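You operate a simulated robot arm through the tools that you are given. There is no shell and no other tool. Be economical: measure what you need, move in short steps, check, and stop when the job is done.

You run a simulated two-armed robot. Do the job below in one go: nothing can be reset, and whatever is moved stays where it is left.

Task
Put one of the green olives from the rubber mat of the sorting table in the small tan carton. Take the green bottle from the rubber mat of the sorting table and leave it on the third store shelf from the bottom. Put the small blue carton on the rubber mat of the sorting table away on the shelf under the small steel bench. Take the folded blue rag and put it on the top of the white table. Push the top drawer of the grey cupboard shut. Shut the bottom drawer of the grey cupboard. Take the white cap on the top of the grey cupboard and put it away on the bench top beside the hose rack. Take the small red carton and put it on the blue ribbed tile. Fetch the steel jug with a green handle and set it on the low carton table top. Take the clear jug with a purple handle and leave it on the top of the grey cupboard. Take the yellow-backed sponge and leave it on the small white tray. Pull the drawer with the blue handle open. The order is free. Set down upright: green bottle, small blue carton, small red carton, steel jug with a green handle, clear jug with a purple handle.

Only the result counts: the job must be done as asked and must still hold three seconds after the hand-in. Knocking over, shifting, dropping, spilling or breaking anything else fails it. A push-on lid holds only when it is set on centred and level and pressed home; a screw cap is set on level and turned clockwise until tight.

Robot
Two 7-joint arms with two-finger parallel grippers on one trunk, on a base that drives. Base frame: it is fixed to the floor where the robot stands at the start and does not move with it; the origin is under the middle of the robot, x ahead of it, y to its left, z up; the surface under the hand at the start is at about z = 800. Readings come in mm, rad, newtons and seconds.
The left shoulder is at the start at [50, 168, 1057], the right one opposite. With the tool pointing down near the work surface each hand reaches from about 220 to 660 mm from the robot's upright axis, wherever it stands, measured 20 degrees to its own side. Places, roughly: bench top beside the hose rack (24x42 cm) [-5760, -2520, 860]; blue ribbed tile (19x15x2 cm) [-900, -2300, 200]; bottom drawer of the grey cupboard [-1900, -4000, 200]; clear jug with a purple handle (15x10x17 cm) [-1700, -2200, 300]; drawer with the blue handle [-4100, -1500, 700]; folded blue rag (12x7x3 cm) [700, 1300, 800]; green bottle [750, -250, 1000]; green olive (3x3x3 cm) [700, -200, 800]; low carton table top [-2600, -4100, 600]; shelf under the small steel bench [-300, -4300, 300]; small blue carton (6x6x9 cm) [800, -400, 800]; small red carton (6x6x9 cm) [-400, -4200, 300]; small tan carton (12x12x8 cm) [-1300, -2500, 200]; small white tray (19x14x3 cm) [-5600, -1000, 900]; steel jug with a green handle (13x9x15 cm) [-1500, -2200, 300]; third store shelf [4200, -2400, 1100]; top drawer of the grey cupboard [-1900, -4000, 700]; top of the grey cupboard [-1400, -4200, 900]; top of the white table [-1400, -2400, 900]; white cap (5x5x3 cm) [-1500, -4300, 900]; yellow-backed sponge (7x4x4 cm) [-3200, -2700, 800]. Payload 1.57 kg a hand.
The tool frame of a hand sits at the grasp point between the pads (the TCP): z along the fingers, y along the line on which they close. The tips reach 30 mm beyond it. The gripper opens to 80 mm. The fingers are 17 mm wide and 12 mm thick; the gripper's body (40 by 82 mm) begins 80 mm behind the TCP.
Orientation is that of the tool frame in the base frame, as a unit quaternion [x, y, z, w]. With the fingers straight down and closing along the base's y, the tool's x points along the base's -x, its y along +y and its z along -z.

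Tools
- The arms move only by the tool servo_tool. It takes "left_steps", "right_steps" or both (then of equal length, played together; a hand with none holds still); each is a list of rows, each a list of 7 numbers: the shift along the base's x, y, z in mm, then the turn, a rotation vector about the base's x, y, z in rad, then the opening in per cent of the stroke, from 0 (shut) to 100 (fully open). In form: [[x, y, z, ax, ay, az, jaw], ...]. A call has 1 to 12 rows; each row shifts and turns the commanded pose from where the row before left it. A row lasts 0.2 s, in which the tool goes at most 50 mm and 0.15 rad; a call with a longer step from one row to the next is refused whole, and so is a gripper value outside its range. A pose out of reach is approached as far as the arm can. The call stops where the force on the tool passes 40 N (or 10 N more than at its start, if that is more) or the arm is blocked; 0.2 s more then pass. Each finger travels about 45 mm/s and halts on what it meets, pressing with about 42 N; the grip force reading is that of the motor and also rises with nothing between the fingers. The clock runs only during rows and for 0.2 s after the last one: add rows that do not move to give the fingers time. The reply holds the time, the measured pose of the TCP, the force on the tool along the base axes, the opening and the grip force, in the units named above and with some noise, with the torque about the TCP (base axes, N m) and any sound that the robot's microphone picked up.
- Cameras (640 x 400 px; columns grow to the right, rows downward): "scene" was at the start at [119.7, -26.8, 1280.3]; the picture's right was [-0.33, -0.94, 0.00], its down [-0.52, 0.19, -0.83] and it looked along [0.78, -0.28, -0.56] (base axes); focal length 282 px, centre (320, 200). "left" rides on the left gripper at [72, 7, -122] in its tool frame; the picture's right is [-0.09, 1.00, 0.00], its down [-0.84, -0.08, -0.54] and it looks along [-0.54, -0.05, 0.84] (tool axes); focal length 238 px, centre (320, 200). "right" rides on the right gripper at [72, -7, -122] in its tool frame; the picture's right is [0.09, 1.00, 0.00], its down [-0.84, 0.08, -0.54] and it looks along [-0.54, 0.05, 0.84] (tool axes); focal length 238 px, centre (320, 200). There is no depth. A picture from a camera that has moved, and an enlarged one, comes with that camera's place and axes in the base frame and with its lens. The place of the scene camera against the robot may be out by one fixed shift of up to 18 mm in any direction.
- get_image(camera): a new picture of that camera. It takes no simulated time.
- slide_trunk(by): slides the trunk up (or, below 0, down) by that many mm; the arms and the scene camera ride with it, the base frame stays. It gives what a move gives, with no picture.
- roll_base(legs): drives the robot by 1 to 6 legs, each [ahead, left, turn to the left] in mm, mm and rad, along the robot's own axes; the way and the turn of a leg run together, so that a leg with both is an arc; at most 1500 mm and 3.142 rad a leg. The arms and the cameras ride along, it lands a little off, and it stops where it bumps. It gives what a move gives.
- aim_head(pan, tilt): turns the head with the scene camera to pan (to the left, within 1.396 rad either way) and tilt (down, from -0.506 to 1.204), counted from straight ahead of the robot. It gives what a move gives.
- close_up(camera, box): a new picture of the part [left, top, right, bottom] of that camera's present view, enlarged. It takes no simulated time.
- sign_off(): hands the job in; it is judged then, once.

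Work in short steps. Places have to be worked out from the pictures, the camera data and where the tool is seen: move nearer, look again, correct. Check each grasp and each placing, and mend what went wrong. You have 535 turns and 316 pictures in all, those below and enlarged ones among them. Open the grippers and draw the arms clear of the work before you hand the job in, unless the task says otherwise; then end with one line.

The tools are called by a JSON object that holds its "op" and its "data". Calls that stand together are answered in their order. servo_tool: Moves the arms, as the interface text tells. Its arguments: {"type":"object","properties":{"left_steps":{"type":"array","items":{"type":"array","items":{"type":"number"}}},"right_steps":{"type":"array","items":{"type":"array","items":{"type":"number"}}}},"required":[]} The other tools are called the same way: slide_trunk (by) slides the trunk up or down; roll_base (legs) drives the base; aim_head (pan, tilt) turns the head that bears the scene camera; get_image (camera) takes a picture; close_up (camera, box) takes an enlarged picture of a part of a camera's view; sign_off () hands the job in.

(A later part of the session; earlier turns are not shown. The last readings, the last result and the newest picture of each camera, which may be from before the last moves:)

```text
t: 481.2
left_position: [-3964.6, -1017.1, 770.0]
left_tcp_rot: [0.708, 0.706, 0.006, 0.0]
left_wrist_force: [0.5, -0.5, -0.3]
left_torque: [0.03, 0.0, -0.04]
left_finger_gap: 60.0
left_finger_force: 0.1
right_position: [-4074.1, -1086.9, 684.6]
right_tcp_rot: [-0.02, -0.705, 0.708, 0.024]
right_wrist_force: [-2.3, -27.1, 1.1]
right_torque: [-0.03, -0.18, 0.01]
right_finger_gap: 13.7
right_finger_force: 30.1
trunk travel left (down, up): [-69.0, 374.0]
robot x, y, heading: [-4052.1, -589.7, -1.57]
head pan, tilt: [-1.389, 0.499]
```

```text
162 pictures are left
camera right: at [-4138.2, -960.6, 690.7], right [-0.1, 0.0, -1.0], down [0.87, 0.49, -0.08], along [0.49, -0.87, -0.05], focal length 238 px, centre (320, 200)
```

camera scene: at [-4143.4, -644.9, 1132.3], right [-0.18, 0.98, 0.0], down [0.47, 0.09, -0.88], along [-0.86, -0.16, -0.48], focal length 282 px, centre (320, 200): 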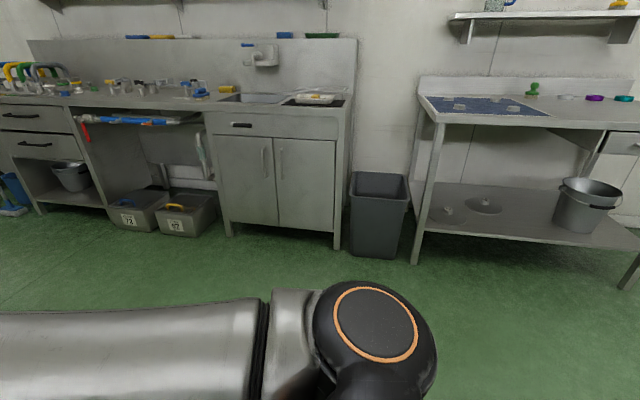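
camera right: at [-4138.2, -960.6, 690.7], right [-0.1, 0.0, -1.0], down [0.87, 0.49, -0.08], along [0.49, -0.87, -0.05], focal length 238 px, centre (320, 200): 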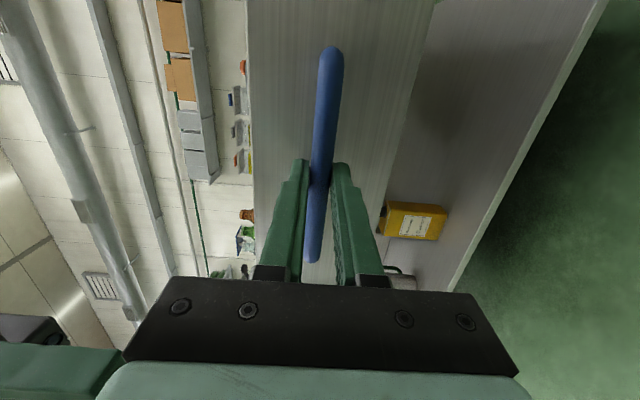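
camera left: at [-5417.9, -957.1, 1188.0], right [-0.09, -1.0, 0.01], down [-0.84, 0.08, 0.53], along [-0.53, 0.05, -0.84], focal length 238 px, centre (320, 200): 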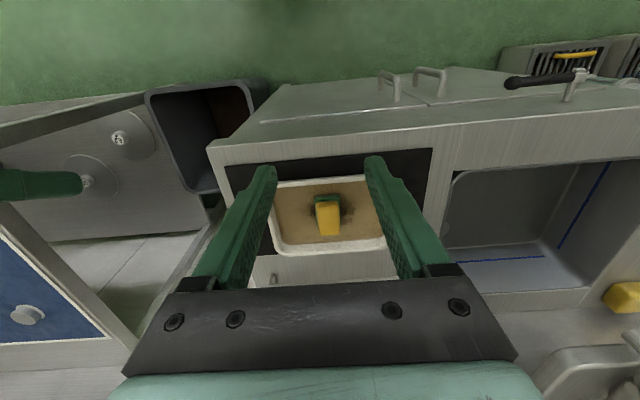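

Pulled to its real end stop (~280 mm, 27 N). Release and withdraw.

{"op": "servo_tool", "data": {"right_steps": [[0, -3, 0, 0, 0, 0, 30], [0, 0, 0, 0, 0, 0, 60], [0, 0, 0, 0, 0, 0, 64], [0, 15, 0, 0, 0, 0, 64], [0, 20, 0, 0, 0, 0, 64], [0, 20, 0, 0, 0, 0, 64], [0, 0, 0, 0, 0, 0, 64]]}}

{"op": "get_image", "data": {"camera": "right"}}

```text
t: 482.8
left_position: [-3964.5, -1016.1, 768.9]
left_tcp_rot: [0.709, 0.706, 0.005, -0.001]
left_wrist_force: [-0.4, 0.0, 0.2]
left_torque: [-0.02, -0.03, 0.0]
left_finger_gap: 59.9
left_finger_force: 0.0
right_position: [-4072.4, -1032.6, 684.1]
right_tcp_rot: [-0.018, -0.706, 0.708, 0.022]
right_wrist_force: [-0.3, 0.4, -0.7]
right_torque: [0.01, 0.02, -0.01]
right_finger_gap: 51.3
right_finger_force: 0.1
trunk travel left (down, up): [-69.0, 374.0]
robot x, y, heading: [-4050.8, -590.6, -1.57]
head pan, tilt: [-1.389, 0.499]
```

```text
161 pictures are left
camera right: at [-4137.4, -906.5, 690.6], right [-0.1, 0.0, -1.0], down [0.87, 0.49, -0.08], along [0.49, -0.87, -0.05], focal length 238 px, centre (320, 200)
```

right: 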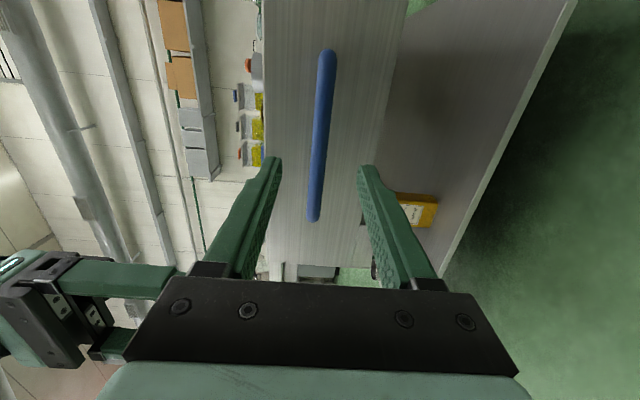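

Hand is free. I raise the trunk so the hands clear the open drawer, move slightly off the table behind, and slide east to open floor.

{"op": "slide_trunk", "data": {"by": 150}}

{"op": "roll_base", "data": {"legs": [[70, 0, 0], [0, 1500, 0], [0, 250, 0]]}}

{"op": "aim_head", "data": {"pan": 1.3, "tilt": 0.4}}

{"op": "get_image", "data": {"camera": "scene"}}

```text
t: 484.6
left_position: [-3965.8, -1016.4, 918.9]
left_tcp_rot: [0.709, 0.705, 0.005, 0.0]
left_wrist_force: [0.3, -0.2, -0.2]
left_torque: [0.03, -0.02, 0.01]
left_finger_gap: 60.1
left_finger_force: 0.0
right_position: [-4072.9, -1032.6, 833.9]
right_tcp_rot: [0.018, 0.707, -0.707, -0.021]
right_wrist_force: [0.0, 0.0, 0.4]
right_torque: [0.01, 0.03, 0.03]
right_finger_gap: 51.1
right_finger_force: 0.1
trunk travel left (down, up): [-219.0, 224.0]
robot x, y, heading: [-4049.6, -592.1, -1.566]
head pan, tilt: [-1.389, 0.499]
```

```text
t: 500.9
left_position: [-2207.2, -1077.4, 920.3]
left_tcp_rot: [0.707, 0.707, 0.005, 0.0]
left_wrist_force: [-0.4, 1.0, -0.3]
left_torque: [0.02, 0.02, -0.01]
left_finger_gap: 59.9
left_finger_force: 0.0
right_position: [-2313.3, -1092.7, 834.8]
right_tcp_rot: [-0.017, -0.706, 0.708, 0.021]
right_wrist_force: [-0.6, -0.2, 0.3]
right_torque: [-0.01, 0.0, -0.02]
right_finger_gap: 51.4
right_finger_force: 0.0
trunk travel left (down, up): [-219.0, 224.0]
robot x, y, heading: [-2291.6, -649.2, -1.565]
head pan, tilt: [-1.389, 0.499]
```

```text
t: 503.3
left_position: [-2205.3, -1078.3, 920.1]
left_tcp_rot: [0.707, 0.707, 0.005, 0.0]
left_wrist_force: [0.3, 0.2, -0.5]
left_torque: [0.03, -0.01, -0.02]
left_finger_gap: 59.9
left_finger_force: 0.1
right_position: [-2313.4, -1094.4, 834.0]
right_tcp_rot: [-0.018, -0.706, 0.707, 0.021]
right_wrist_force: [-0.3, 0.7, 0.1]
right_torque: [-0.01, 0.01, 0.0]
right_finger_gap: 51.3
right_finger_force: 0.0
trunk travel left (down, up): [-219.0, 224.0]
robot x, y, heading: [-2291.0, -649.8, -1.562]
head pan, tilt: [1.3, 0.4]
```

```text
160 pictures are left
camera scene: at [-2207.3, -713.4, 1291.4], right [-0.26, -0.97, 0.0], down [-0.38, 0.1, -0.92], along [0.89, -0.24, -0.39], focal length 282 px, centre (320, 200)
```

scene: 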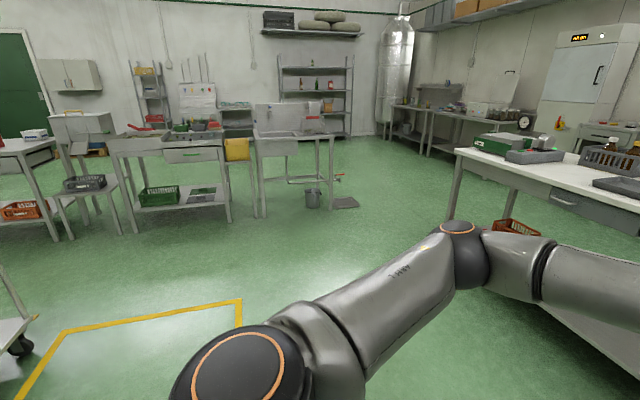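

Open floor. I first unroll and lower the right tool back to pointing down, then turn east.

{"op": "servo_tool", "data": {"right_steps": [[0, -5, 5, 0, -0.131, 0, 80], [0, -5, 5, 0, -0.131, 0, 80], [0, -5, 5, 0, -0.131, 0, 80], [0, -5, 5, 0, -0.131, 0, 80], [0, 0, 5, 0, -0.131, 0, 80], [0, 0, 5, 0, -0.131, 0, 80], [-5, 0, 5, 0, -0.131, 0, 80], [-5, 0, 5, 0, -0.131, 0, 80], [-5, 0, 5, 0, -0.131, 0, 80], [-5, 0, 5, 0, -0.131, 0, 80], [-5, 0, 5, 0, -0.131, 0, 80], [-5, 0, 5, 0, -0.131, 0, 80]]}}

{"op": "servo_tool", "data": {"right_steps": [[-5, 0, 8, 0.131, 0, 0, 100], [-5, 0, 8, 0.131, 0, 0, 100], [-5, 0, 8, 0.131, 0, 0, 100], [-5, 0, 8, 0.131, 0, 0, 100], [-5, 0, 8, 0.131, 0, 0, 100], [-5, 0, 8, 0.131, 0, 0, 100], [-5, 0, 8, 0.131, 0, 0, 100], [-5, 0, 8, 0.131, 0, 0, 100], [-5, 0, 8, 0.131, 0, 0, 100], [-5, 0, 8, 0.131, 0, 0, 100], [-5, 0, 8, 0.131, 0, 0, 100], [0, 0, 8, 0.131, 0, 0, 100]]}}

{"op": "roll_base", "data": {"legs": [[0, 0, 1.565], [1450, 0, 0], [600, 0, 0]]}}

{"op": "aim_head", "data": {"pan": 0.5, "tilt": 0.35}}

{"op": "get_image", "data": {"camera": "scene"}}

```text
t: 505.9
left_position: [-2206.6, -1077.9, 920.3]
left_tcp_rot: [0.707, 0.707, 0.005, 0.0]
left_wrist_force: [-0.8, -0.1, -0.4]
left_torque: [0.02, 0.02, -0.03]
left_finger_gap: 60.2
left_finger_force: 0.0
right_position: [-2343.4, -1113.4, 895.7]
right_tcp_rot: [0.513, 0.513, -0.486, 0.487]
right_wrist_force: [-0.5, -0.1, 0.1]
right_torque: [-0.01, -0.01, 0.03]
right_finger_gap: 64.0
right_finger_force: 0.0
trunk travel left (down, up): [-219.0, 224.0]
robot x, y, heading: [-2294.2, -653.3, -1.567]
head pan, tilt: [1.3, 0.4]
```

```text
t: 508.5
left_position: [-2205.8, -1078.2, 918.2]
left_tcp_rot: [0.707, 0.707, 0.005, 0.0]
left_wrist_force: [-0.3, 0.1, 0.0]
left_torque: [-0.01, 0.0, 0.0]
left_finger_gap: 59.8
left_finger_force: 0.0
right_position: [-2398.2, -1113.4, 990.4]
right_tcp_rot: [0.705, 0.708, 0.02, -0.02]
right_wrist_force: [0.5, 0.5, -0.2]
right_torque: [-0.01, 0.01, -0.05]
right_finger_gap: 80.0
right_finger_force: 0.1
trunk travel left (down, up): [-219.0, 224.0]
robot x, y, heading: [-2293.9, -652.4, -1.56]
head pan, tilt: [1.3, 0.4]
```

```text
t: 522.4
left_position: [170.4, -580.3, 919.3]
left_tcp_rot: [0.006, 1.0, 0.004, -0.005]
left_wrist_force: [-0.3, 0.1, 0.2]
left_torque: [0.01, -0.01, -0.02]
left_finger_gap: 59.8
left_finger_force: 0.0
right_position: [203.6, -773.0, 989.8]
right_tcp_rot: [0.004, 1.0, 0.0, -0.027]
right_wrist_force: [-0.7, -0.1, -0.2]
right_torque: [0.04, 0.04, 0.03]
right_finger_gap: 80.0
right_finger_force: 0.1
trunk travel left (down, up): [-219.0, 224.0]
robot x, y, heading: [-260.5, -661.3, -0.005]
head pan, tilt: [1.3, 0.4]
```

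```text
t: 523.6
left_position: [169.8, -578.9, 919.7]
left_tcp_rot: [0.006, 1.0, 0.003, -0.003]
left_wrist_force: [0.2, -0.3, 0.2]
left_torque: [-0.02, 0.01, 0.02]
left_finger_gap: 60.2
left_finger_force: 0.1
right_position: [203.4, -771.7, 989.8]
right_tcp_rot: [0.004, 1.0, 0.0, -0.027]
right_wrist_force: [0.5, 0.8, -0.3]
right_torque: [-0.06, 0.02, 0.02]
right_finger_gap: 80.0
right_finger_force: 0.2
trunk travel left (down, up): [-219.0, 224.0]
robot x, y, heading: [-251.3, -660.7, -0.002]
head pan, tilt: [0.499, 0.351]
```

```text
159 pictures are left
camera scene: at [-138.0, -614.4, 1296.0], right [0.47, -0.88, 0.0], down [-0.3, -0.16, -0.94], along [0.83, 0.45, -0.34], focal length 282 px, centre (320, 200)
```

scene: 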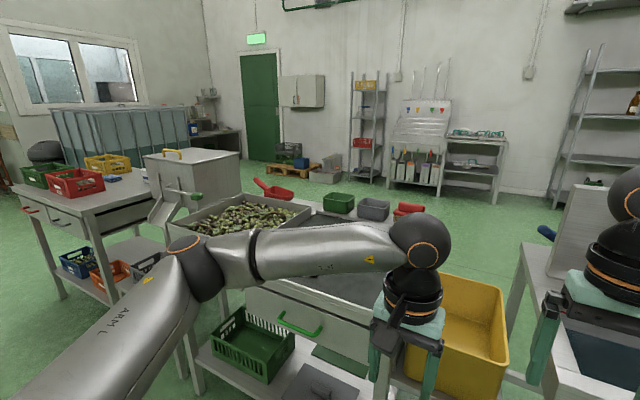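

Open way. I slide north to the crate table where the blue rag lies.

{"op": "roll_base", "data": {"legs": [[0, 1400, 0], [0, 450, 0]]}}

{"op": "aim_head", "data": {"pan": 0.1, "tilt": 0.5}}

{"op": "get_image", "data": {"camera": "scene"}}

```text
t: 540.1
left_position: [175.0, 1270.8, 919.1]
left_tcp_rot: [0.004, 1.0, 0.004, -0.003]
left_wrist_force: [0.1, 0.1, 0.3]
left_torque: [0.01, -0.03, -0.02]
left_finger_gap: 59.9
left_finger_force: 0.1
right_position: [210.1, 1078.9, 990.4]
right_tcp_rot: [0.003, 1.0, 0.0, -0.027]
right_wrist_force: [-0.2, -0.8, 0.5]
right_torque: [0.02, -0.01, -0.01]
right_finger_gap: 80.2
right_finger_force: 0.0
trunk travel left (down, up): [-219.0, 224.0]
robot x, y, heading: [-251.5, 1188.1, -0.006]
head pan, tilt: [0.499, 0.351]
```

```text
t: 541.0
left_position: [175.4, 1271.1, 919.1]
left_tcp_rot: [0.003, 1.0, 0.004, -0.003]
left_wrist_force: [0.5, -0.5, 0.0]
left_torque: [-0.01, 0.02, -0.04]
left_finger_gap: 59.9
left_finger_force: 0.1
right_position: [210.3, 1077.5, 991.4]
right_tcp_rot: [0.003, 1.0, 0.0, -0.027]
right_wrist_force: [-0.2, -0.2, -0.7]
right_torque: [-0.03, 0.01, -0.01]
right_finger_gap: 80.1
right_finger_force: 0.2
trunk travel left (down, up): [-219.0, 224.0]
robot x, y, heading: [-248.3, 1187.6, 0.002]
head pan, tilt: [0.099, 0.499]
```

```text
158 pictures are left
camera scene: at [-123.8, 1198.7, 1282.3], right [0.1, -1.0, 0.0], down [-0.48, -0.05, -0.88], along [0.87, 0.09, -0.48], focal length 282 px, centre (320, 200)
```

scene: 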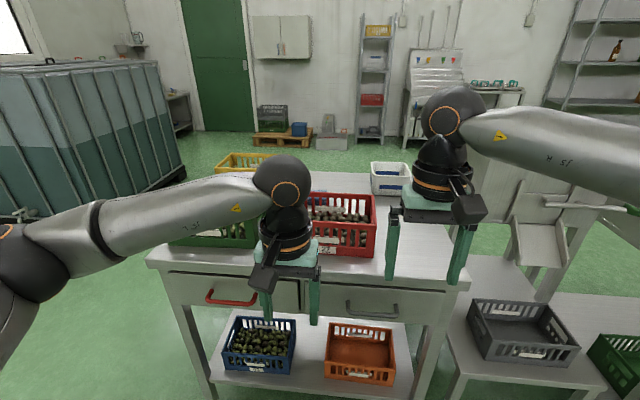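

The rag is hidden behind the red crate. I raise the trunk and swing the right hand aside for a view from above.

{"op": "slide_trunk", "data": {"by": 220}}

{"op": "servo_tool", "data": {"right_steps": [[0, -40, 0, 0, 0, 0, 100], [0, -40, 0, 0, 0, 0, 100], [0, -40, 0, 0, 0, 0, 100], [0, -40, 0, 0, 0, 0, 100]], "left_steps": [[30, 0, 20, 0, 0, 0, 100], [30, 0, 20, 0, 0, 0, 100], [30, 0, 20, 0, 0, 0, 100], [30, 0, 20, 0, 0, 0, 100]]}}

{"op": "aim_head", "data": {"pan": 0.05, "tilt": 0.7}}

{"op": "get_image", "data": {"camera": "scene"}}

{"op": "get_image", "data": {"camera": "left"}}

```text
t: 543.3
left_position: [176.2, 1269.8, 1139.2]
left_tcp_rot: [0.003, 1.0, 0.003, -0.004]
left_wrist_force: [-0.2, 0.4, -0.4]
left_torque: [0.02, -0.02, 0.0]
left_finger_gap: 59.8
left_finger_force: 0.0
right_position: [209.1, 1079.4, 1210.1]
right_tcp_rot: [0.003, 1.0, 0.0, -0.027]
right_wrist_force: [-0.3, -0.4, -0.6]
right_torque: [0.01, -0.02, 0.01]
right_finger_gap: 79.9
right_finger_force: 0.0
trunk travel left (down, up): [-439.0, 4.0]
robot x, y, heading: [-252.7, 1188.6, 0.001]
head pan, tilt: [0.099, 0.499]
```

```text
t: 544.3
left_position: [295.1, 1268.9, 1219.6]
left_tcp_rot: [0.006, 1.0, 0.005, -0.004]
left_wrist_force: [0.4, 0.1, -0.1]
left_torque: [0.0, 0.02, 0.02]
left_finger_gap: 79.8
left_finger_force: 0.0
right_position: [209.7, 915.6, 1209.9]
right_tcp_rot: [0.003, 1.0, 0.0, -0.027]
right_wrist_force: [0.3, -0.6, -0.7]
right_torque: [0.01, 0.01, 0.03]
right_finger_gap: 80.1
right_finger_force: 0.1
trunk travel left (down, up): [-439.0, 4.0]
robot x, y, heading: [-251.1, 1184.4, 0.002]
head pan, tilt: [0.099, 0.499]
```

```text
t: 545.0
left_position: [294.5, 1270.5, 1218.7]
left_tcp_rot: [0.003, 1.0, 0.003, -0.003]
left_wrist_force: [-0.1, 0.3, -1.1]
left_torque: [0.03, 0.01, -0.04]
left_finger_gap: 80.1
left_finger_force: 0.1
right_position: [210.6, 918.6, 1210.8]
right_tcp_rot: [0.003, 1.0, 0.0, -0.027]
right_wrist_force: [-0.8, -0.4, 0.2]
right_torque: [0.0, 0.0, -0.03]
right_finger_gap: 80.0
right_finger_force: 0.0
trunk travel left (down, up): [-439.0, 4.0]
robot x, y, heading: [-248.2, 1190.4, -0.0]
head pan, tilt: [0.051, 0.7]
```

```text
157 pictures are left
camera scene: at [-129.5, 1193.9, 1484.6], right [0.05, -1.0, 0.0], down [-0.64, -0.03, -0.77], along [0.76, 0.04, -0.64], focal length 282 px, centre (320, 200)
```

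scene: 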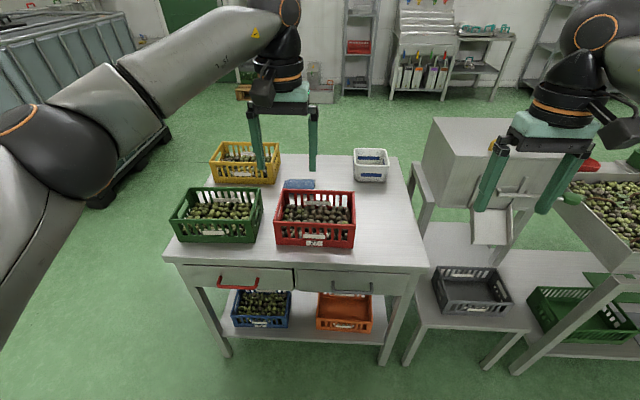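

```text
156 pictures are left
camera left: at [224.4, 1277.4, 1340.7], right [0.1, 0.99, 0.01], down [0.84, -0.09, 0.54], along [0.53, -0.05, -0.84], focal length 238 px, centre (320, 200)
```

left: 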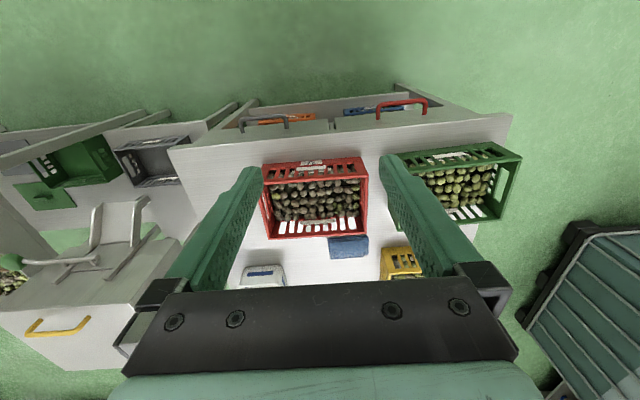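

The rag (12 cm along y, 7 cm along x) is centred near (733,1315), just behind the red crate. I will grip it across its 7 cm side from above, so I yaw the left tool 90° and line up the base.

{"op": "servo_tool", "data": {"left_steps": [[0, 5, 0, 0, 0, 0.131, 100], [0, 5, 0, 0, 0, 0.131, 100], [0, 5, 0, 0, 0, 0.131, 100], [0, 5, 0, 0, 0, 0.131, 100], [0, 5, 0, 0, 0, 0.131, 100], [0, 5, 0, 0, 0, 0.131, 100], [0, 5, 0, 0, 0, 0.131, 100], [0, 5, 0, 0, 0, 0.131, 100], [0, 5, 0, 0, 0, 0.131, 100], [0, 5, 0, 0, 0, 0.131, 100], [0, 5, 0, 0, 0, 0.131, 100], [0, 5, 0, 0, 0, 0.13, 100]]}}

{"op": "roll_base", "data": {"legs": [[200, -40, 0]]}}

{"op": "get_image", "data": {"camera": "left"}}

{"op": "get_image", "data": {"camera": "scene"}}

```text
t: 547.6
left_position: [295.5, 1330.7, 1219.5]
left_tcp_rot: [-0.706, 0.708, -0.002, -0.005]
left_wrist_force: [0.7, 0.2, -0.5]
left_torque: [0.03, -0.01, 0.01]
left_finger_gap: 79.8
left_finger_force: 0.1
right_position: [210.5, 917.7, 1210.1]
right_tcp_rot: [0.002, 1.0, 0.0, -0.027]
right_wrist_force: [-0.7, 0.2, -0.1]
right_torque: [0.04, 0.01, -0.01]
right_finger_gap: 79.8
right_finger_force: 0.1
trunk travel left (down, up): [-439.0, 4.0]
robot x, y, heading: [-251.1, 1185.9, -0.001]
head pan, tilt: [0.051, 0.7]
```

```text
t: 549.2
left_position: [491.7, 1290.8, 1219.3]
left_tcp_rot: [-0.704, 0.71, 0.0, -0.004]
left_wrist_force: [0.0, 0.2, 0.6]
left_torque: [-0.02, 0.0, 0.0]
left_finger_gap: 80.1
left_finger_force: 0.0
right_position: [406.8, 876.2, 1210.5]
right_tcp_rot: [0.003, 1.0, 0.0, -0.027]
right_wrist_force: [0.9, 0.2, -0.3]
right_torque: [0.03, 0.04, 0.02]
right_finger_gap: 79.8
right_finger_force: 0.1
trunk travel left (down, up): [-439.0, 4.0]
robot x, y, heading: [-55.2, 1147.1, -0.009]
head pan, tilt: [0.051, 0.7]
```

```text
155 pictures are left
camera left: at [486.0, 1219.7, 1341.3], right [-1.0, 0.1, 0.01], down [0.09, 0.84, 0.54], along [0.05, 0.53, -0.84], focal length 238 px, centre (320, 200)
```

left: 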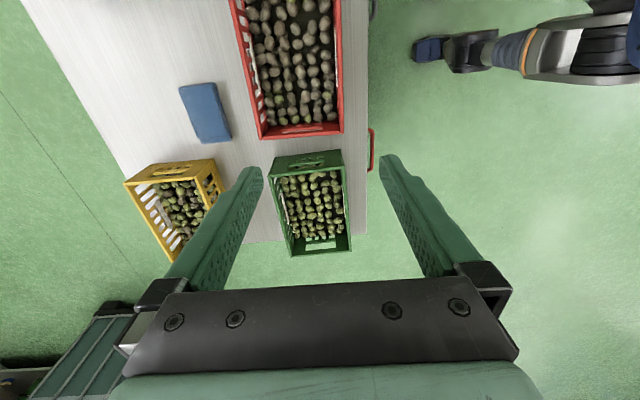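

```text
154 pictures are left
camera scene: at [66.7, 1153.6, 1484.5], right [0.05, -1.0, 0.0], down [-0.64, -0.03, -0.76], along [0.76, 0.04, -0.64], focal length 282 px, centre (320, 200)
```

scene: 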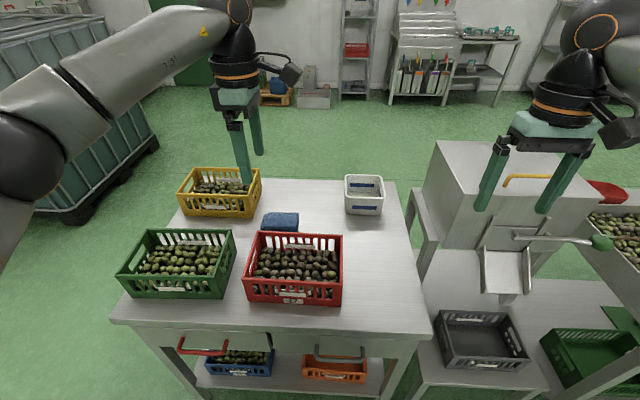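

Two-view check: rag top z≈815–825, centre (733,1306), turned ~4.6°. I retract the right hand, lower the trunk and drive closer.

{"op": "servo_tool", "data": {"right_steps": [[-40, 20, 0, 0, 0, 0, 100], [-40, 20, 0, 0, 0, 0, 100], [-40, 20, 0, 0, 0, 0, 100], [-40, 20, 0, 0, 0, 0, 100], [0, 0, 0, 0, 0, 0, 100]], "left_steps": [[0, 0, 0, 0, 0, -0.08, 100], [0, 0, 0, 0, 0, 0, 100], [0, 0, 0, 0, 0, 0, 100], [0, 0, 0, 0, 0, 0, 100], [0, 0, 0, 0, 0, 0, 100]]}}

{"op": "slide_trunk", "data": {"by": -190}}

{"op": "roll_base", "data": {"legs": [[125, 0, 0]]}}

{"op": "get_image", "data": {"camera": "left"}}

```text
t: 550.4
left_position: [491.3, 1289.4, 1219.1]
left_tcp_rot: [-0.676, 0.737, 0.0, -0.005]
left_wrist_force: [-0.1, 0.3, 0.0]
left_torque: [0.0, -0.01, -0.04]
left_finger_gap: 79.8
left_finger_force: 0.1
right_position: [245.1, 957.1, 1210.8]
right_tcp_rot: [0.003, 1.0, 0.0, -0.027]
right_wrist_force: [0.4, -0.1, -0.7]
right_torque: [0.0, 0.01, -0.01]
right_finger_gap: 80.2
right_finger_force: 0.1
trunk travel left (down, up): [-439.0, 4.0]
robot x, y, heading: [-53.9, 1152.0, 0.001]
head pan, tilt: [0.051, 0.7]
```

```text
t: 552.5
left_position: [491.3, 1289.4, 1030.3]
left_tcp_rot: [-0.676, 0.737, -0.001, -0.004]
left_wrist_force: [-1.1, 0.0, 0.2]
left_torque: [-0.01, 0.0, 0.02]
left_finger_gap: 80.0
left_finger_force: 0.1
right_position: [247.1, 957.9, 1021.2]
right_tcp_rot: [0.003, 1.0, 0.001, -0.027]
right_wrist_force: [0.5, 0.0, 0.0]
right_torque: [0.03, 0.01, 0.02]
right_finger_gap: 80.1
right_finger_force: 0.1
trunk travel left (down, up): [-249.0, 194.0]
robot x, y, heading: [-57.7, 1146.9, 0.004]
head pan, tilt: [0.051, 0.7]
```

```text
t: 553.8
left_position: [616.6, 1291.0, 1029.5]
left_tcp_rot: [-0.677, 0.736, 0.001, -0.005]
left_wrist_force: [0.7, 0.0, -0.2]
left_torque: [-0.01, 0.02, 0.04]
left_finger_gap: 79.7
left_finger_force: 0.0
right_position: [372.4, 957.6, 1021.7]
right_tcp_rot: [0.002, 1.0, 0.001, -0.028]
right_wrist_force: [0.1, 0.0, -0.2]
right_torque: [0.0, 0.02, -0.01]
right_finger_gap: 79.8
right_finger_force: 0.1
trunk travel left (down, up): [-249.0, 194.0]
robot x, y, heading: [69.8, 1148.4, -0.0]
head pan, tilt: [0.051, 0.7]
```

```text
153 pictures are left
camera left: at [604.7, 1221.2, 1151.5], right [-0.98, 0.18, 0.01], down [0.15, 0.83, 0.54], along [0.09, 0.53, -0.84], focal length 238 px, centre (320, 200)
```

left: 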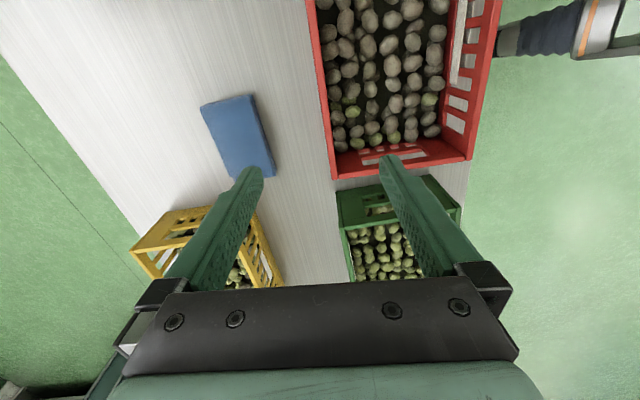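

Rag edges x≈697–766, y≈1256–1365, nearly aligned. I drive 25 mm more, tilt the tool ~10° forward, and move over it.

{"op": "roll_base", "data": {"legs": [[25, 0, 0]]}}

{"op": "servo_tool", "data": {"left_steps": [[22, 4, -10, 0, -0.1, 0.05, 100], [22, 4, -15, 0, -0.09, 0, 100], [22, 4, -20, 0, 0, 0, 100], [22, 3, -25, 0, 0, 0, 100], [0, 0, -30, 0, 0, 0, 100], [0, 0, 0, 0, 0, 0, 100]]}}

{"op": "get_image", "data": {"camera": "left"}}

{"op": "get_image", "data": {"camera": "scene"}}

```text
t: 554.6
left_position: [640.4, 1290.7, 1028.2]
left_tcp_rot: [-0.676, 0.737, 0.0, -0.005]
left_wrist_force: [0.4, -0.5, -0.4]
left_torque: [-0.04, 0.02, -0.01]
left_finger_gap: 80.0
left_finger_force: 0.2
right_position: [395.8, 957.7, 1020.9]
right_tcp_rot: [0.001, 1.0, 0.0, -0.027]
right_wrist_force: [0.4, -0.2, -0.3]
right_torque: [0.0, 0.04, 0.06]
right_finger_gap: 79.7
right_finger_force: 0.0
trunk travel left (down, up): [-249.0, 194.0]
robot x, y, heading: [93.6, 1145.3, 0.005]
head pan, tilt: [0.051, 0.7]
```

```text
t: 556.0
left_position: [729.5, 1305.3, 929.4]
left_tcp_rot: [-0.692, 0.716, -0.065, 0.064]
left_wrist_force: [0.6, 0.3, -0.5]
left_torque: [0.01, 0.0, -0.01]
left_finger_gap: 80.1
left_finger_force: 0.1
right_position: [396.6, 956.7, 1020.9]
right_tcp_rot: [0.001, 1.0, 0.0, -0.028]
right_wrist_force: [-0.3, 0.1, 0.0]
right_torque: [0.0, -0.02, 0.01]
right_finger_gap: 79.9
right_finger_force: 0.1
trunk travel left (down, up): [-249.0, 194.0]
robot x, y, heading: [95.5, 1145.7, 0.003]
head pan, tilt: [0.051, 0.7]
```

```text
152 pictures are left
camera left: at [698.2, 1235.2, 1047.7], right [-0.97, 0.13, -0.18], down [0.01, 0.84, 0.55], along [0.22, 0.53, -0.82], focal length 238 px, centre (320, 200)
```

left: 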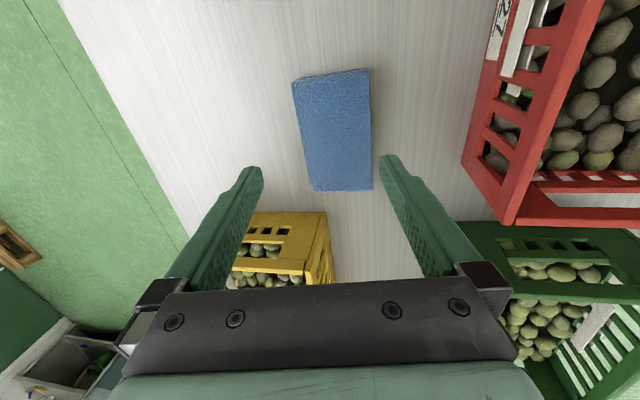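

```text
151 pictures are left
camera scene: at [215.4, 1153.8, 1294.6], right [0.05, -1.0, 0.0], down [-0.64, -0.03, -0.76], along [0.76, 0.04, -0.64], focal length 282 px, centre (320, 200)
```

scene: 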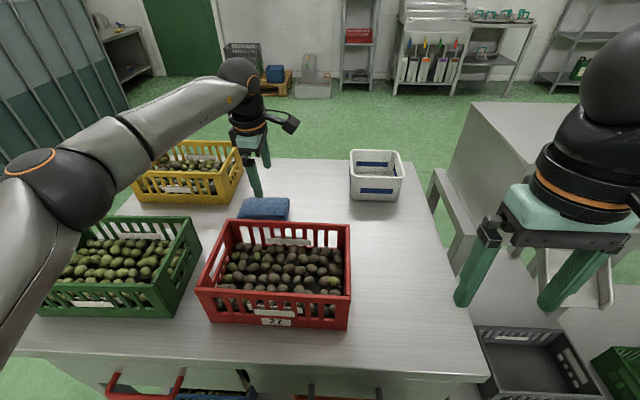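

Rag outline is x 700–765, y 1254–1368. I reduce the tilt a bit and descend over it in steps.

{"op": "servo_tool", "data": {"left_steps": [[1, 3, -20, 0, 0.04, 0, 100], [1, 2, -25, 0, 0.05, 0, 100], [0, 0, -25, 0, 0, 0, 100], [0, 0, -10, 0, 0, 0, 100], [0, 0, -6, 0, 0, 0, 100], [0, 0, 0, 0, 0, 0, 100]]}}

{"op": "get_image", "data": {"camera": "left"}}

```text
t: 557.4
left_position: [729.7, 1311.6, 842.6]
left_tcp_rot: [-0.694, 0.718, -0.034, 0.033]
left_wrist_force: [-0.1, 0.3, -0.1]
left_torque: [-0.01, 0.03, -0.02]
left_finger_gap: 80.0
left_finger_force: 0.0
right_position: [396.3, 958.1, 1021.9]
right_tcp_rot: [0.001, 1.0, 0.0, -0.028]
right_wrist_force: [-0.6, 0.4, 0.5]
right_torque: [-0.01, 0.03, -0.02]
right_finger_gap: 80.0
right_finger_force: 0.1
trunk travel left (down, up): [-249.0, 194.0]
robot x, y, heading: [97.2, 1146.8, 0.005]
head pan, tilt: [0.051, 0.7]
```

```text
150 pictures are left
camera left: at [710.6, 1240.2, 963.6], right [-0.99, 0.13, -0.09], down [0.06, 0.84, 0.55], along [0.15, 0.53, -0.83], focal length 238 px, centre (320, 200)
```

left: 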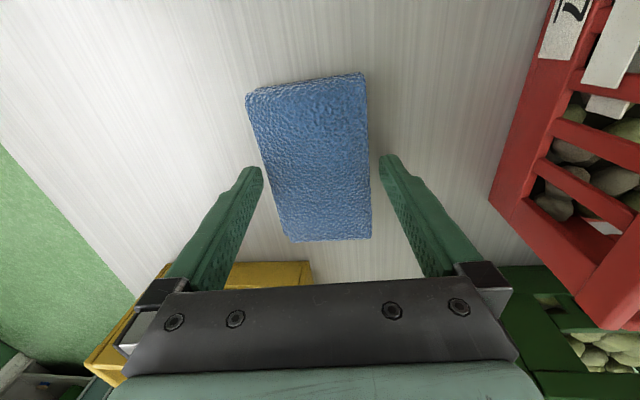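

{"op": "servo_tool", "data": {"left_steps": [[3, 0, 0, 0, 0, 0, 100], [0, 0, -6, 0, 0, 0, 100], [0, 0, -4, 0, 0, 0, 100], [0, 0, -4, 0, 0, 0, 100], [0, 0, -3, 0, 0, 0, 100], [0, 0, -3, 0, 0, 0, 100], [0, 0, 0, 0, 0, 0, 100]]}}

{"op": "get_image", "data": {"camera": "left"}}

```text
t: 558.7
left_position: [732.8, 1310.8, 835.5]
left_tcp_rot: [-0.694, 0.718, -0.038, 0.033]
left_wrist_force: [-11.4, 1.4, 17.2]
left_torque: [0.07, 1.27, -0.04]
left_finger_gap: 80.0
left_finger_force: 0.1
right_position: [394.9, 958.1, 1022.0]
right_tcp_rot: [0.002, 1.0, 0.0, -0.025]
right_wrist_force: [-0.3, 1.0, 0.2]
right_torque: [-0.01, 0.01, -0.01]
right_finger_gap: 79.8
right_finger_force: 0.1
trunk travel left (down, up): [-249.0, 194.0]
robot x, y, heading: [90.9, 1148.8, -0.001]
head pan, tilt: [0.051, 0.7]
stopped in row 6 (left hand): the force on the tool passed its limit at 42 N (the readings are from after the stop); the commanded pose is now the measured one
```

```text
149 pictures are left
camera left: at [712.3, 1240.5, 955.2], right [-0.99, 0.13, -0.1], down [0.05, 0.84, 0.54], along [0.15, 0.53, -0.83], focal length 238 px, centre (320, 200)
```

left: 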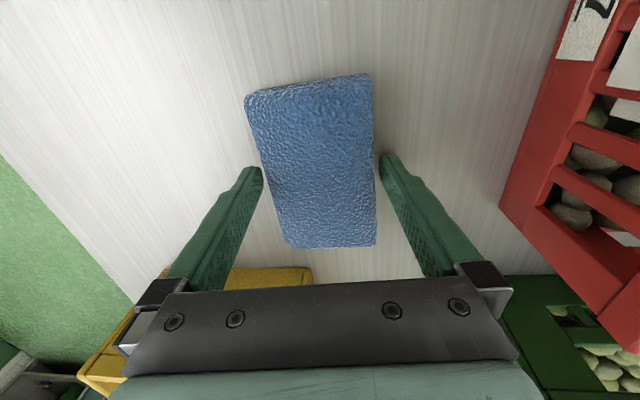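

Near fingertip touches the table (z≈800), rag is between the fingers. Raise 3 mm and close.

{"op": "servo_tool", "data": {"left_steps": [[0, 0, 3, 0, 0, 0, 100], [0, 0, 0, 0, 0, 0, 88], [0, 0, 0, 0, 0, 0, 75], [0, 0, 0, 0, 0, 0, 60], [0, 0, 0, 0, 0, 0, 45], [0, 0, 0, 0, 0, 0, 40], [0, 0, 0, 0, 0, 0, 40]]}}

{"op": "get_image", "data": {"camera": "left"}}

```text
t: 560.3
left_position: [735.1, 1311.9, 834.5]
left_tcp_rot: [-0.694, 0.718, -0.038, 0.036]
left_wrist_force: [-2.4, -1.1, 5.0]
left_torque: [0.04, 0.25, 0.1]
left_finger_gap: 69.3
left_finger_force: 41.7
right_position: [396.3, 958.1, 1021.0]
right_tcp_rot: [0.002, 1.0, 0.001, -0.026]
right_wrist_force: [-0.5, -0.1, -0.6]
right_torque: [0.02, -0.02, -0.01]
right_finger_gap: 80.2
right_finger_force: 0.1
trunk travel left (down, up): [-249.0, 194.0]
robot x, y, heading: [91.8, 1148.5, -0.005]
head pan, tilt: [0.051, 0.7]
```

```text
148 pictures are left
camera left: at [714.0, 1240.5, 954.8], right [-0.99, 0.13, -0.1], down [0.05, 0.84, 0.55], along [0.16, 0.53, -0.83], focal length 238 px, centre (320, 200)
```

left: 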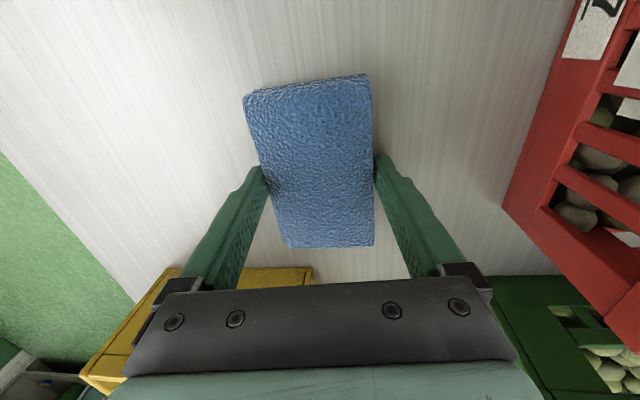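

Gripped at 69 mm. Lift straight up well above the crates and check.

{"op": "servo_tool", "data": {"left_steps": [[0, 0, 10, 0, 0, 0, 40], [0, 0, 25, 0, 0, 0, 40], [0, 0, 35, 0, 0, 0, 40], [0, 0, 40, 0, 0, 0, 40], [0, 0, 40, 0, 0, 0, 40], [-10, 0, 40, 0, 0, 0, 40], [-30, 0, 30, 0, 0, 0, 40], [0, 0, 0, 0, 0, 0, 40]]}}

{"op": "get_image", "data": {"camera": "left"}}

```text
t: 562.1
left_position: [708.2, 1310.2, 1061.3]
left_tcp_rot: [-0.694, 0.719, -0.036, 0.034]
left_wrist_force: [0.5, 0.5, -1.1]
left_torque: [0.03, -0.01, -0.01]
left_finger_gap: 68.9
left_finger_force: 41.9
left hand out of reach, approached as far as the arm can: row 5, 7
right_position: [396.9, 958.0, 1020.8]
right_tcp_rot: [0.002, 1.0, -0.001, -0.027]
right_wrist_force: [0.2, 0.7, 0.6]
right_torque: [-0.02, 0.0, 0.0]
right_finger_gap: 80.0
right_finger_force: 0.0
trunk travel left (down, up): [-249.0, 194.0]
robot x, y, heading: [95.5, 1146.4, -0.001]
head pan, tilt: [0.051, 0.7]
```

```text
147 pictures are left
camera left: at [688.7, 1239.5, 1181.4], right [-0.99, 0.13, -0.1], down [0.05, 0.84, 0.55], along [0.15, 0.53, -0.83], focal length 238 px, centre (320, 200)
```

left: 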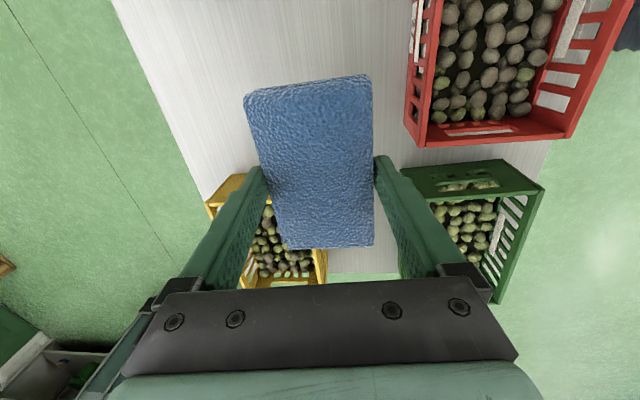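

Rag held firmly. Back off, pull the left hand in, and return to the sorting table for an olive.

{"op": "roll_base", "data": {"legs": [[-350, 0, 0]]}}

{"op": "servo_tool", "data": {"left_steps": [[-35, -5, 5, 0, 0, 0, 40], [-35, -5, 5, 0, 0, 0, 40], [-35, -5, 5, 0, 0, 0, 40], [-35, -5, 5, 0, 0, 0, 40], [-35, -5, 5, 0, 0, 0, 40], [-20, 0, 5, 0, 0, 0, 40], [0, 0, 0, 0, 0, 0, 40]]}}

{"op": "roll_base", "data": {"legs": [[0, -1145, 0], [250, 0, 0]]}}

{"op": "aim_head", "data": {"pan": -0.2, "tilt": 0.65}}

{"op": "get_image", "data": {"camera": "scene"}}

{"op": "get_image", "data": {"camera": "right"}}

```text
t: 564.4
left_position: [361.2, 1310.6, 1060.7]
left_tcp_rot: [-0.694, 0.718, -0.036, 0.034]
left_wrist_force: [-0.6, 0.6, -0.7]
left_torque: [0.02, -0.01, 0.01]
left_finger_gap: 68.8
left_finger_force: 42.2
right_position: [48.6, 956.8, 1021.0]
right_tcp_rot: [0.001, 1.0, 0.0, -0.027]
right_wrist_force: [0.3, -0.5, -0.7]
right_torque: [0.01, 0.0, -0.01]
right_finger_gap: 79.9
right_finger_force: 0.0
trunk travel left (down, up): [-249.0, 194.0]
robot x, y, heading: [-252.2, 1145.9, 0.002]
head pan, tilt: [0.051, 0.7]
```

```text
t: 566.0
left_position: [309.2, 1257.5, 1154.7]
left_tcp_rot: [-0.695, 0.718, -0.035, 0.032]
left_wrist_force: [-0.1, 0.3, -0.1]
left_torque: [-0.02, -0.02, 0.02]
left_finger_gap: 68.4
left_finger_force: 42.0
left hand out of reach, approached as far as the arm can: row 1, 2, 3, 4, 5, 6
right_position: [49.1, 956.5, 1022.0]
right_tcp_rot: [0.001, 1.0, 0.0, -0.027]
right_wrist_force: [0.2, -0.2, 0.3]
right_torque: [-0.02, -0.02, -0.02]
right_finger_gap: 80.0
right_finger_force: 0.1
trunk travel left (down, up): [-249.0, 194.0]
robot x, y, heading: [-253.0, 1148.5, 0.002]
head pan, tilt: [0.051, 0.7]
```

```text
t: 577.7
left_position: [564.1, 120.2, 1153.8]
left_tcp_rot: [-0.697, 0.715, -0.035, 0.033]
left_wrist_force: [0.9, 0.5, -1.3]
left_torque: [0.02, 0.01, 0.05]
left_finger_gap: 67.1
left_finger_force: 42.4
right_position: [306.4, -184.5, 1019.4]
right_tcp_rot: [-0.003, 1.0, 0.0, -0.027]
right_wrist_force: [0.5, -0.4, 0.2]
right_torque: [0.04, 0.06, 0.02]
right_finger_gap: 80.1
right_finger_force: 0.0
trunk travel left (down, up): [-249.0, 194.0]
robot x, y, heading: [2.2, 0.2, 0.006]
head pan, tilt: [0.051, 0.7]
```

```text
t: 578.5
left_position: [563.8, 118.0, 1154.6]
left_tcp_rot: [-0.697, 0.715, -0.035, 0.033]
left_wrist_force: [0.5, -0.5, -0.5]
left_torque: [0.01, -0.05, 0.01]
left_finger_gap: 67.0
left_finger_force: 42.2
right_position: [306.8, -185.4, 1020.1]
right_tcp_rot: [-0.002, 1.0, -0.001, -0.027]
right_wrist_force: [0.0, 0.0, 0.3]
right_torque: [0.03, -0.05, -0.02]
right_finger_gap: 79.8
right_finger_force: 0.0
trunk travel left (down, up): [-249.0, 194.0]
robot x, y, heading: [2.1, 1.1, 0.007]
head pan, tilt: [-0.201, 0.649]
```

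```text
146 pictures are left
camera scene: at [123.9, -10.9, 1298.9], right [-0.19, -0.98, 0.0], down [-0.59, 0.11, -0.8], along [0.78, -0.15, -0.6], focal length 282 px, centre (320, 200)
```

scene: 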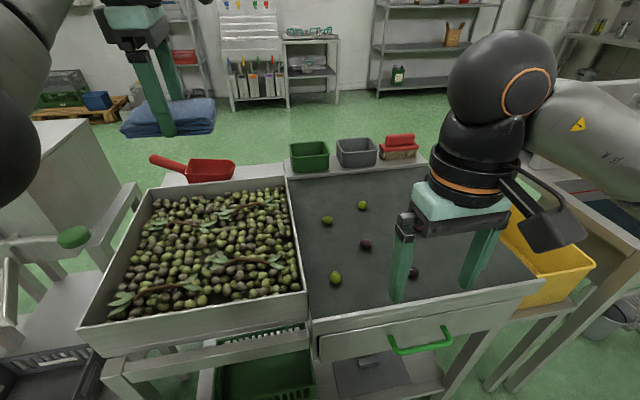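

```text
145 pictures are left
camera right: at [240.9, -191.0, 1146.0], right [-0.1, 1.0, 0.0], down [0.86, 0.08, 0.5], along [0.49, 0.05, -0.87], focal length 238 px, centre (320, 200)
```

right: 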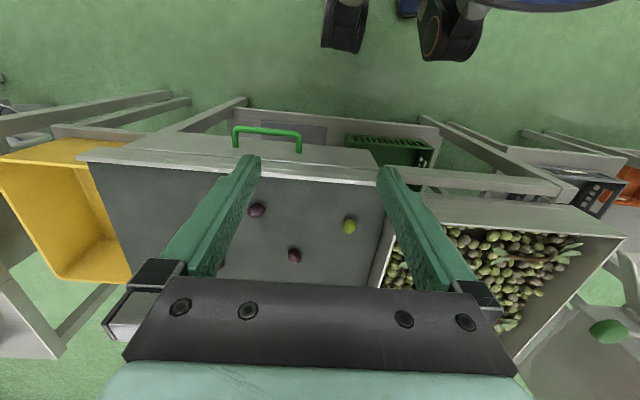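

The nearest green olive is at about (474,-117). I bring the right hand above it with a narrower jaw to stay off the bin wall.

{"op": "servo_tool", "data": {"right_steps": [[34, 13.5, -30, 0, 0, 0, 60], [34, 13.5, -30, 0, 0, 0, 60], [34, 13.5, -30, 0, 0, 0, 60], [34, 13.5, -30, 0, 0, 0, 60], [32, 13.5, -25, 0, 0, 0, 60], [0, 0, 0, 0, 0, 0, 60]]}}

{"op": "get_image", "data": {"camera": "right"}}

```text
t: 579.9
left_position: [563.1, 118.5, 1154.7]
left_tcp_rot: [-0.697, 0.715, -0.035, 0.033]
left_wrist_force: [0.2, 0.0, -0.8]
left_torque: [0.0, 0.01, 0.05]
left_finger_gap: 66.9
left_finger_force: 42.0
right_position: [474.7, -114.5, 876.0]
right_tcp_rot: [-0.003, 1.0, -0.001, -0.027]
right_wrist_force: [-1.0, 0.3, 0.0]
right_torque: [0.01, -0.01, -0.02]
right_finger_gap: 47.9
right_finger_force: 0.0
trunk travel left (down, up): [-249.0, 194.0]
robot x, y, heading: [1.5, 1.2, 0.012]
head pan, tilt: [-0.201, 0.649]
```

```text
144 pictures are left
camera right: at [409.8, -122.3, 1000.8], right [-0.1, 1.0, 0.0], down [0.86, 0.08, 0.5], along [0.49, 0.05, -0.87], focal length 238 px, centre (320, 200)
```

right: 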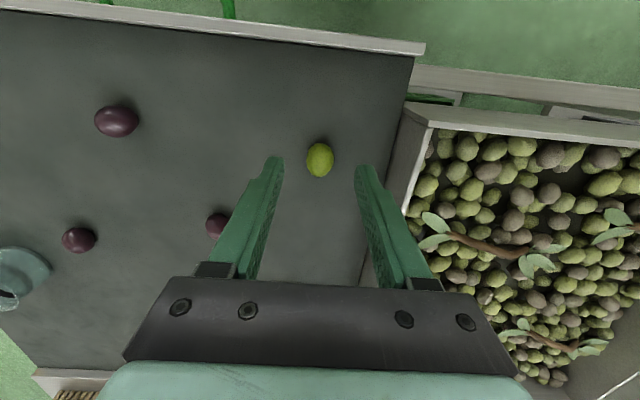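

Aligned over the olive. Descend to just above the mat and close.

{"op": "servo_tool", "data": {"right_steps": [[2, 0, -15, 0, 0, 0, 60], [1, 0, -15, 0, 0, 0, 60], [0, 0, -8, 0, 0, 0, 60], [0, 0, -4, 0, 0, 0, 60], [0, 0, 0, 0, 0, 0, 60], [0, 0, 0, 0, 0, 0, 45], [0, 0, 0, 0, 0, 0, 30], [0, 0, 0, 0, 0, 0, 20], [0, 0, 0, 0, 0, 0, 15], [0, 0, 0, 0, 0, 0, 15]]}}

{"op": "get_image", "data": {"camera": "right"}}

```text
t: 582.1
left_position: [563.4, 119.4, 1154.7]
left_tcp_rot: [-0.697, 0.715, -0.035, 0.032]
left_wrist_force: [-0.3, 0.4, -1.0]
left_torque: [0.0, -0.01, 0.0]
left_finger_gap: 66.8
left_finger_force: 42.0
right_position: [476.6, -117.3, 834.8]
right_tcp_rot: [-0.003, 1.0, -0.001, -0.027]
right_wrist_force: [0.1, 0.6, 0.3]
right_torque: [0.01, 0.02, 0.02]
right_finger_gap: 18.1
right_finger_force: 32.8
trunk travel left (down, up): [-249.0, 194.0]
robot x, y, heading: [1.1, 1.2, 0.007]
head pan, tilt: [-0.201, 0.649]
```

```text
143 pictures are left
camera right: at [411.5, -123.2, 958.9], right [-0.1, 1.0, 0.0], down [0.86, 0.08, 0.5], along [0.49, 0.05, -0.87], focal length 238 px, centre (320, 200)
```

right: 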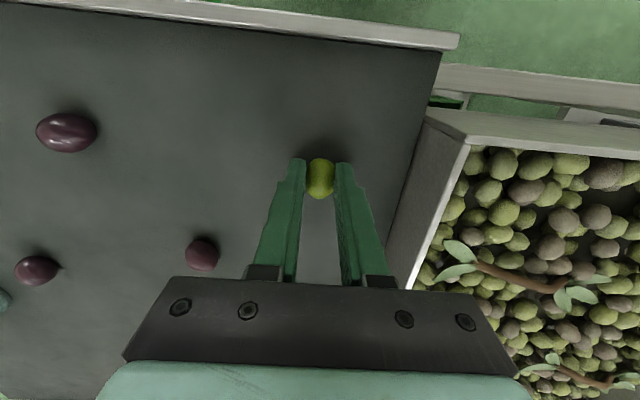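

Olive gripped. Lift, back off, turn to face south, and drive to the north side of the white table.

{"op": "servo_tool", "data": {"right_steps": [[0, 0, 15, 0, 0, 0, 5], [0, 0, 30, 0, 0, 0, 5], [0, -5, 40, 0, 0, 0, 5], [-20, -10, 40, 0, 0, 0, 5], [-30, -10, 30, 0, 0, 0, 5], [0, 0, 0, 0, 0, 0, 5]]}}

{"op": "get_image", "data": {"camera": "right"}}

{"op": "roll_base", "data": {"legs": [[-280, 0, 0], [0, 0, -1.571], [0, -970, 0], [1350, 0, 0]]}}

{"op": "aim_head", "data": {"pan": 0.0, "tilt": 0.6}}

{"op": "get_image", "data": {"camera": "scene"}}

```text
t: 583.5
left_position: [563.3, 118.9, 1154.1]
left_tcp_rot: [-0.697, 0.716, -0.035, 0.033]
left_wrist_force: [1.3, -0.1, -1.6]
left_torque: [0.02, 0.0, 0.0]
left_finger_gap: 66.6
left_finger_force: 41.8
right_position: [426.7, -142.2, 989.2]
right_tcp_rot: [-0.003, 1.0, -0.001, -0.027]
right_wrist_force: [0.5, 0.5, 0.3]
right_torque: [-0.01, -0.01, 0.02]
right_finger_gap: 17.7
right_finger_force: 32.1
trunk travel left (down, up): [-249.0, 194.0]
robot x, y, heading: [-0.1, 3.5, 0.009]
head pan, tilt: [-0.201, 0.649]
```

```text
142 pictures are left
camera right: at [361.6, -148.9, 1114.0], right [-0.1, 1.0, 0.0], down [0.86, 0.08, 0.5], along [0.49, 0.05, -0.87], focal length 238 px, centre (320, 200)
```

right: 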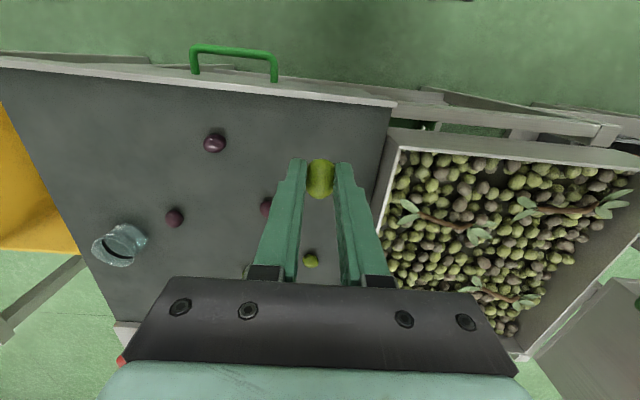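

```text
t: 604.1
left_position: [-1122.3, -1918.8, 1153.8]
left_tcp_rot: [0.012, 0.999, -0.048, -0.001]
left_wrist_force: [-0.2, -0.5, -0.8]
left_torque: [0.0, -0.02, 0.02]
left_finger_gap: 67.1
left_finger_force: 42.2
right_position: [-1382.2, -1782.0, 988.2]
right_tcp_rot: [0.705, 0.709, 0.019, -0.019]
right_wrist_force: [0.0, -0.7, -0.6]
right_torque: [0.03, -0.05, 0.01]
right_finger_gap: 19.1
right_finger_force: 33.0
trunk travel left (down, up): [-249.0, 194.0]
robot x, y, heading: [-1237.0, -1357.8, -1.558]
head pan, tilt: [-0.201, 0.649]
```

```text
t: 604.8
left_position: [-1122.9, -1918.7, 1153.7]
left_tcp_rot: [0.013, 0.999, -0.048, -0.001]
left_wrist_force: [-0.3, 0.5, -0.8]
left_torque: [0.0, -0.01, -0.03]
left_finger_gap: 67.2
left_finger_force: 41.8
right_position: [-1382.3, -1782.6, 986.8]
right_tcp_rot: [0.705, 0.709, 0.019, -0.02]
right_wrist_force: [0.0, -0.1, 0.5]
right_torque: [-0.01, -0.04, 0.0]
right_finger_gap: 19.3
right_finger_force: 33.1
trunk travel left (down, up): [-249.0, 194.0]
robot x, y, heading: [-1237.2, -1358.0, -1.566]
head pan, tilt: [0.0, 0.6]
```

```text
141 pictures are left
camera scene: at [-1241.7, -1483.1, 1303.2], right [-1.0, -0.01, 0.0], down [-0.01, 0.57, -0.82], along [0.01, -0.82, -0.57], focal length 282 px, centre (320, 200)
```

scene: 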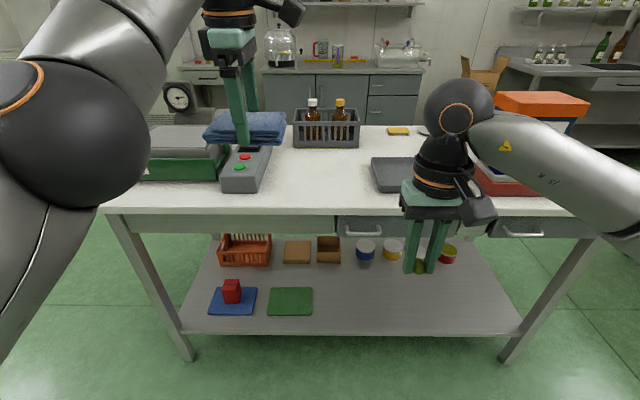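

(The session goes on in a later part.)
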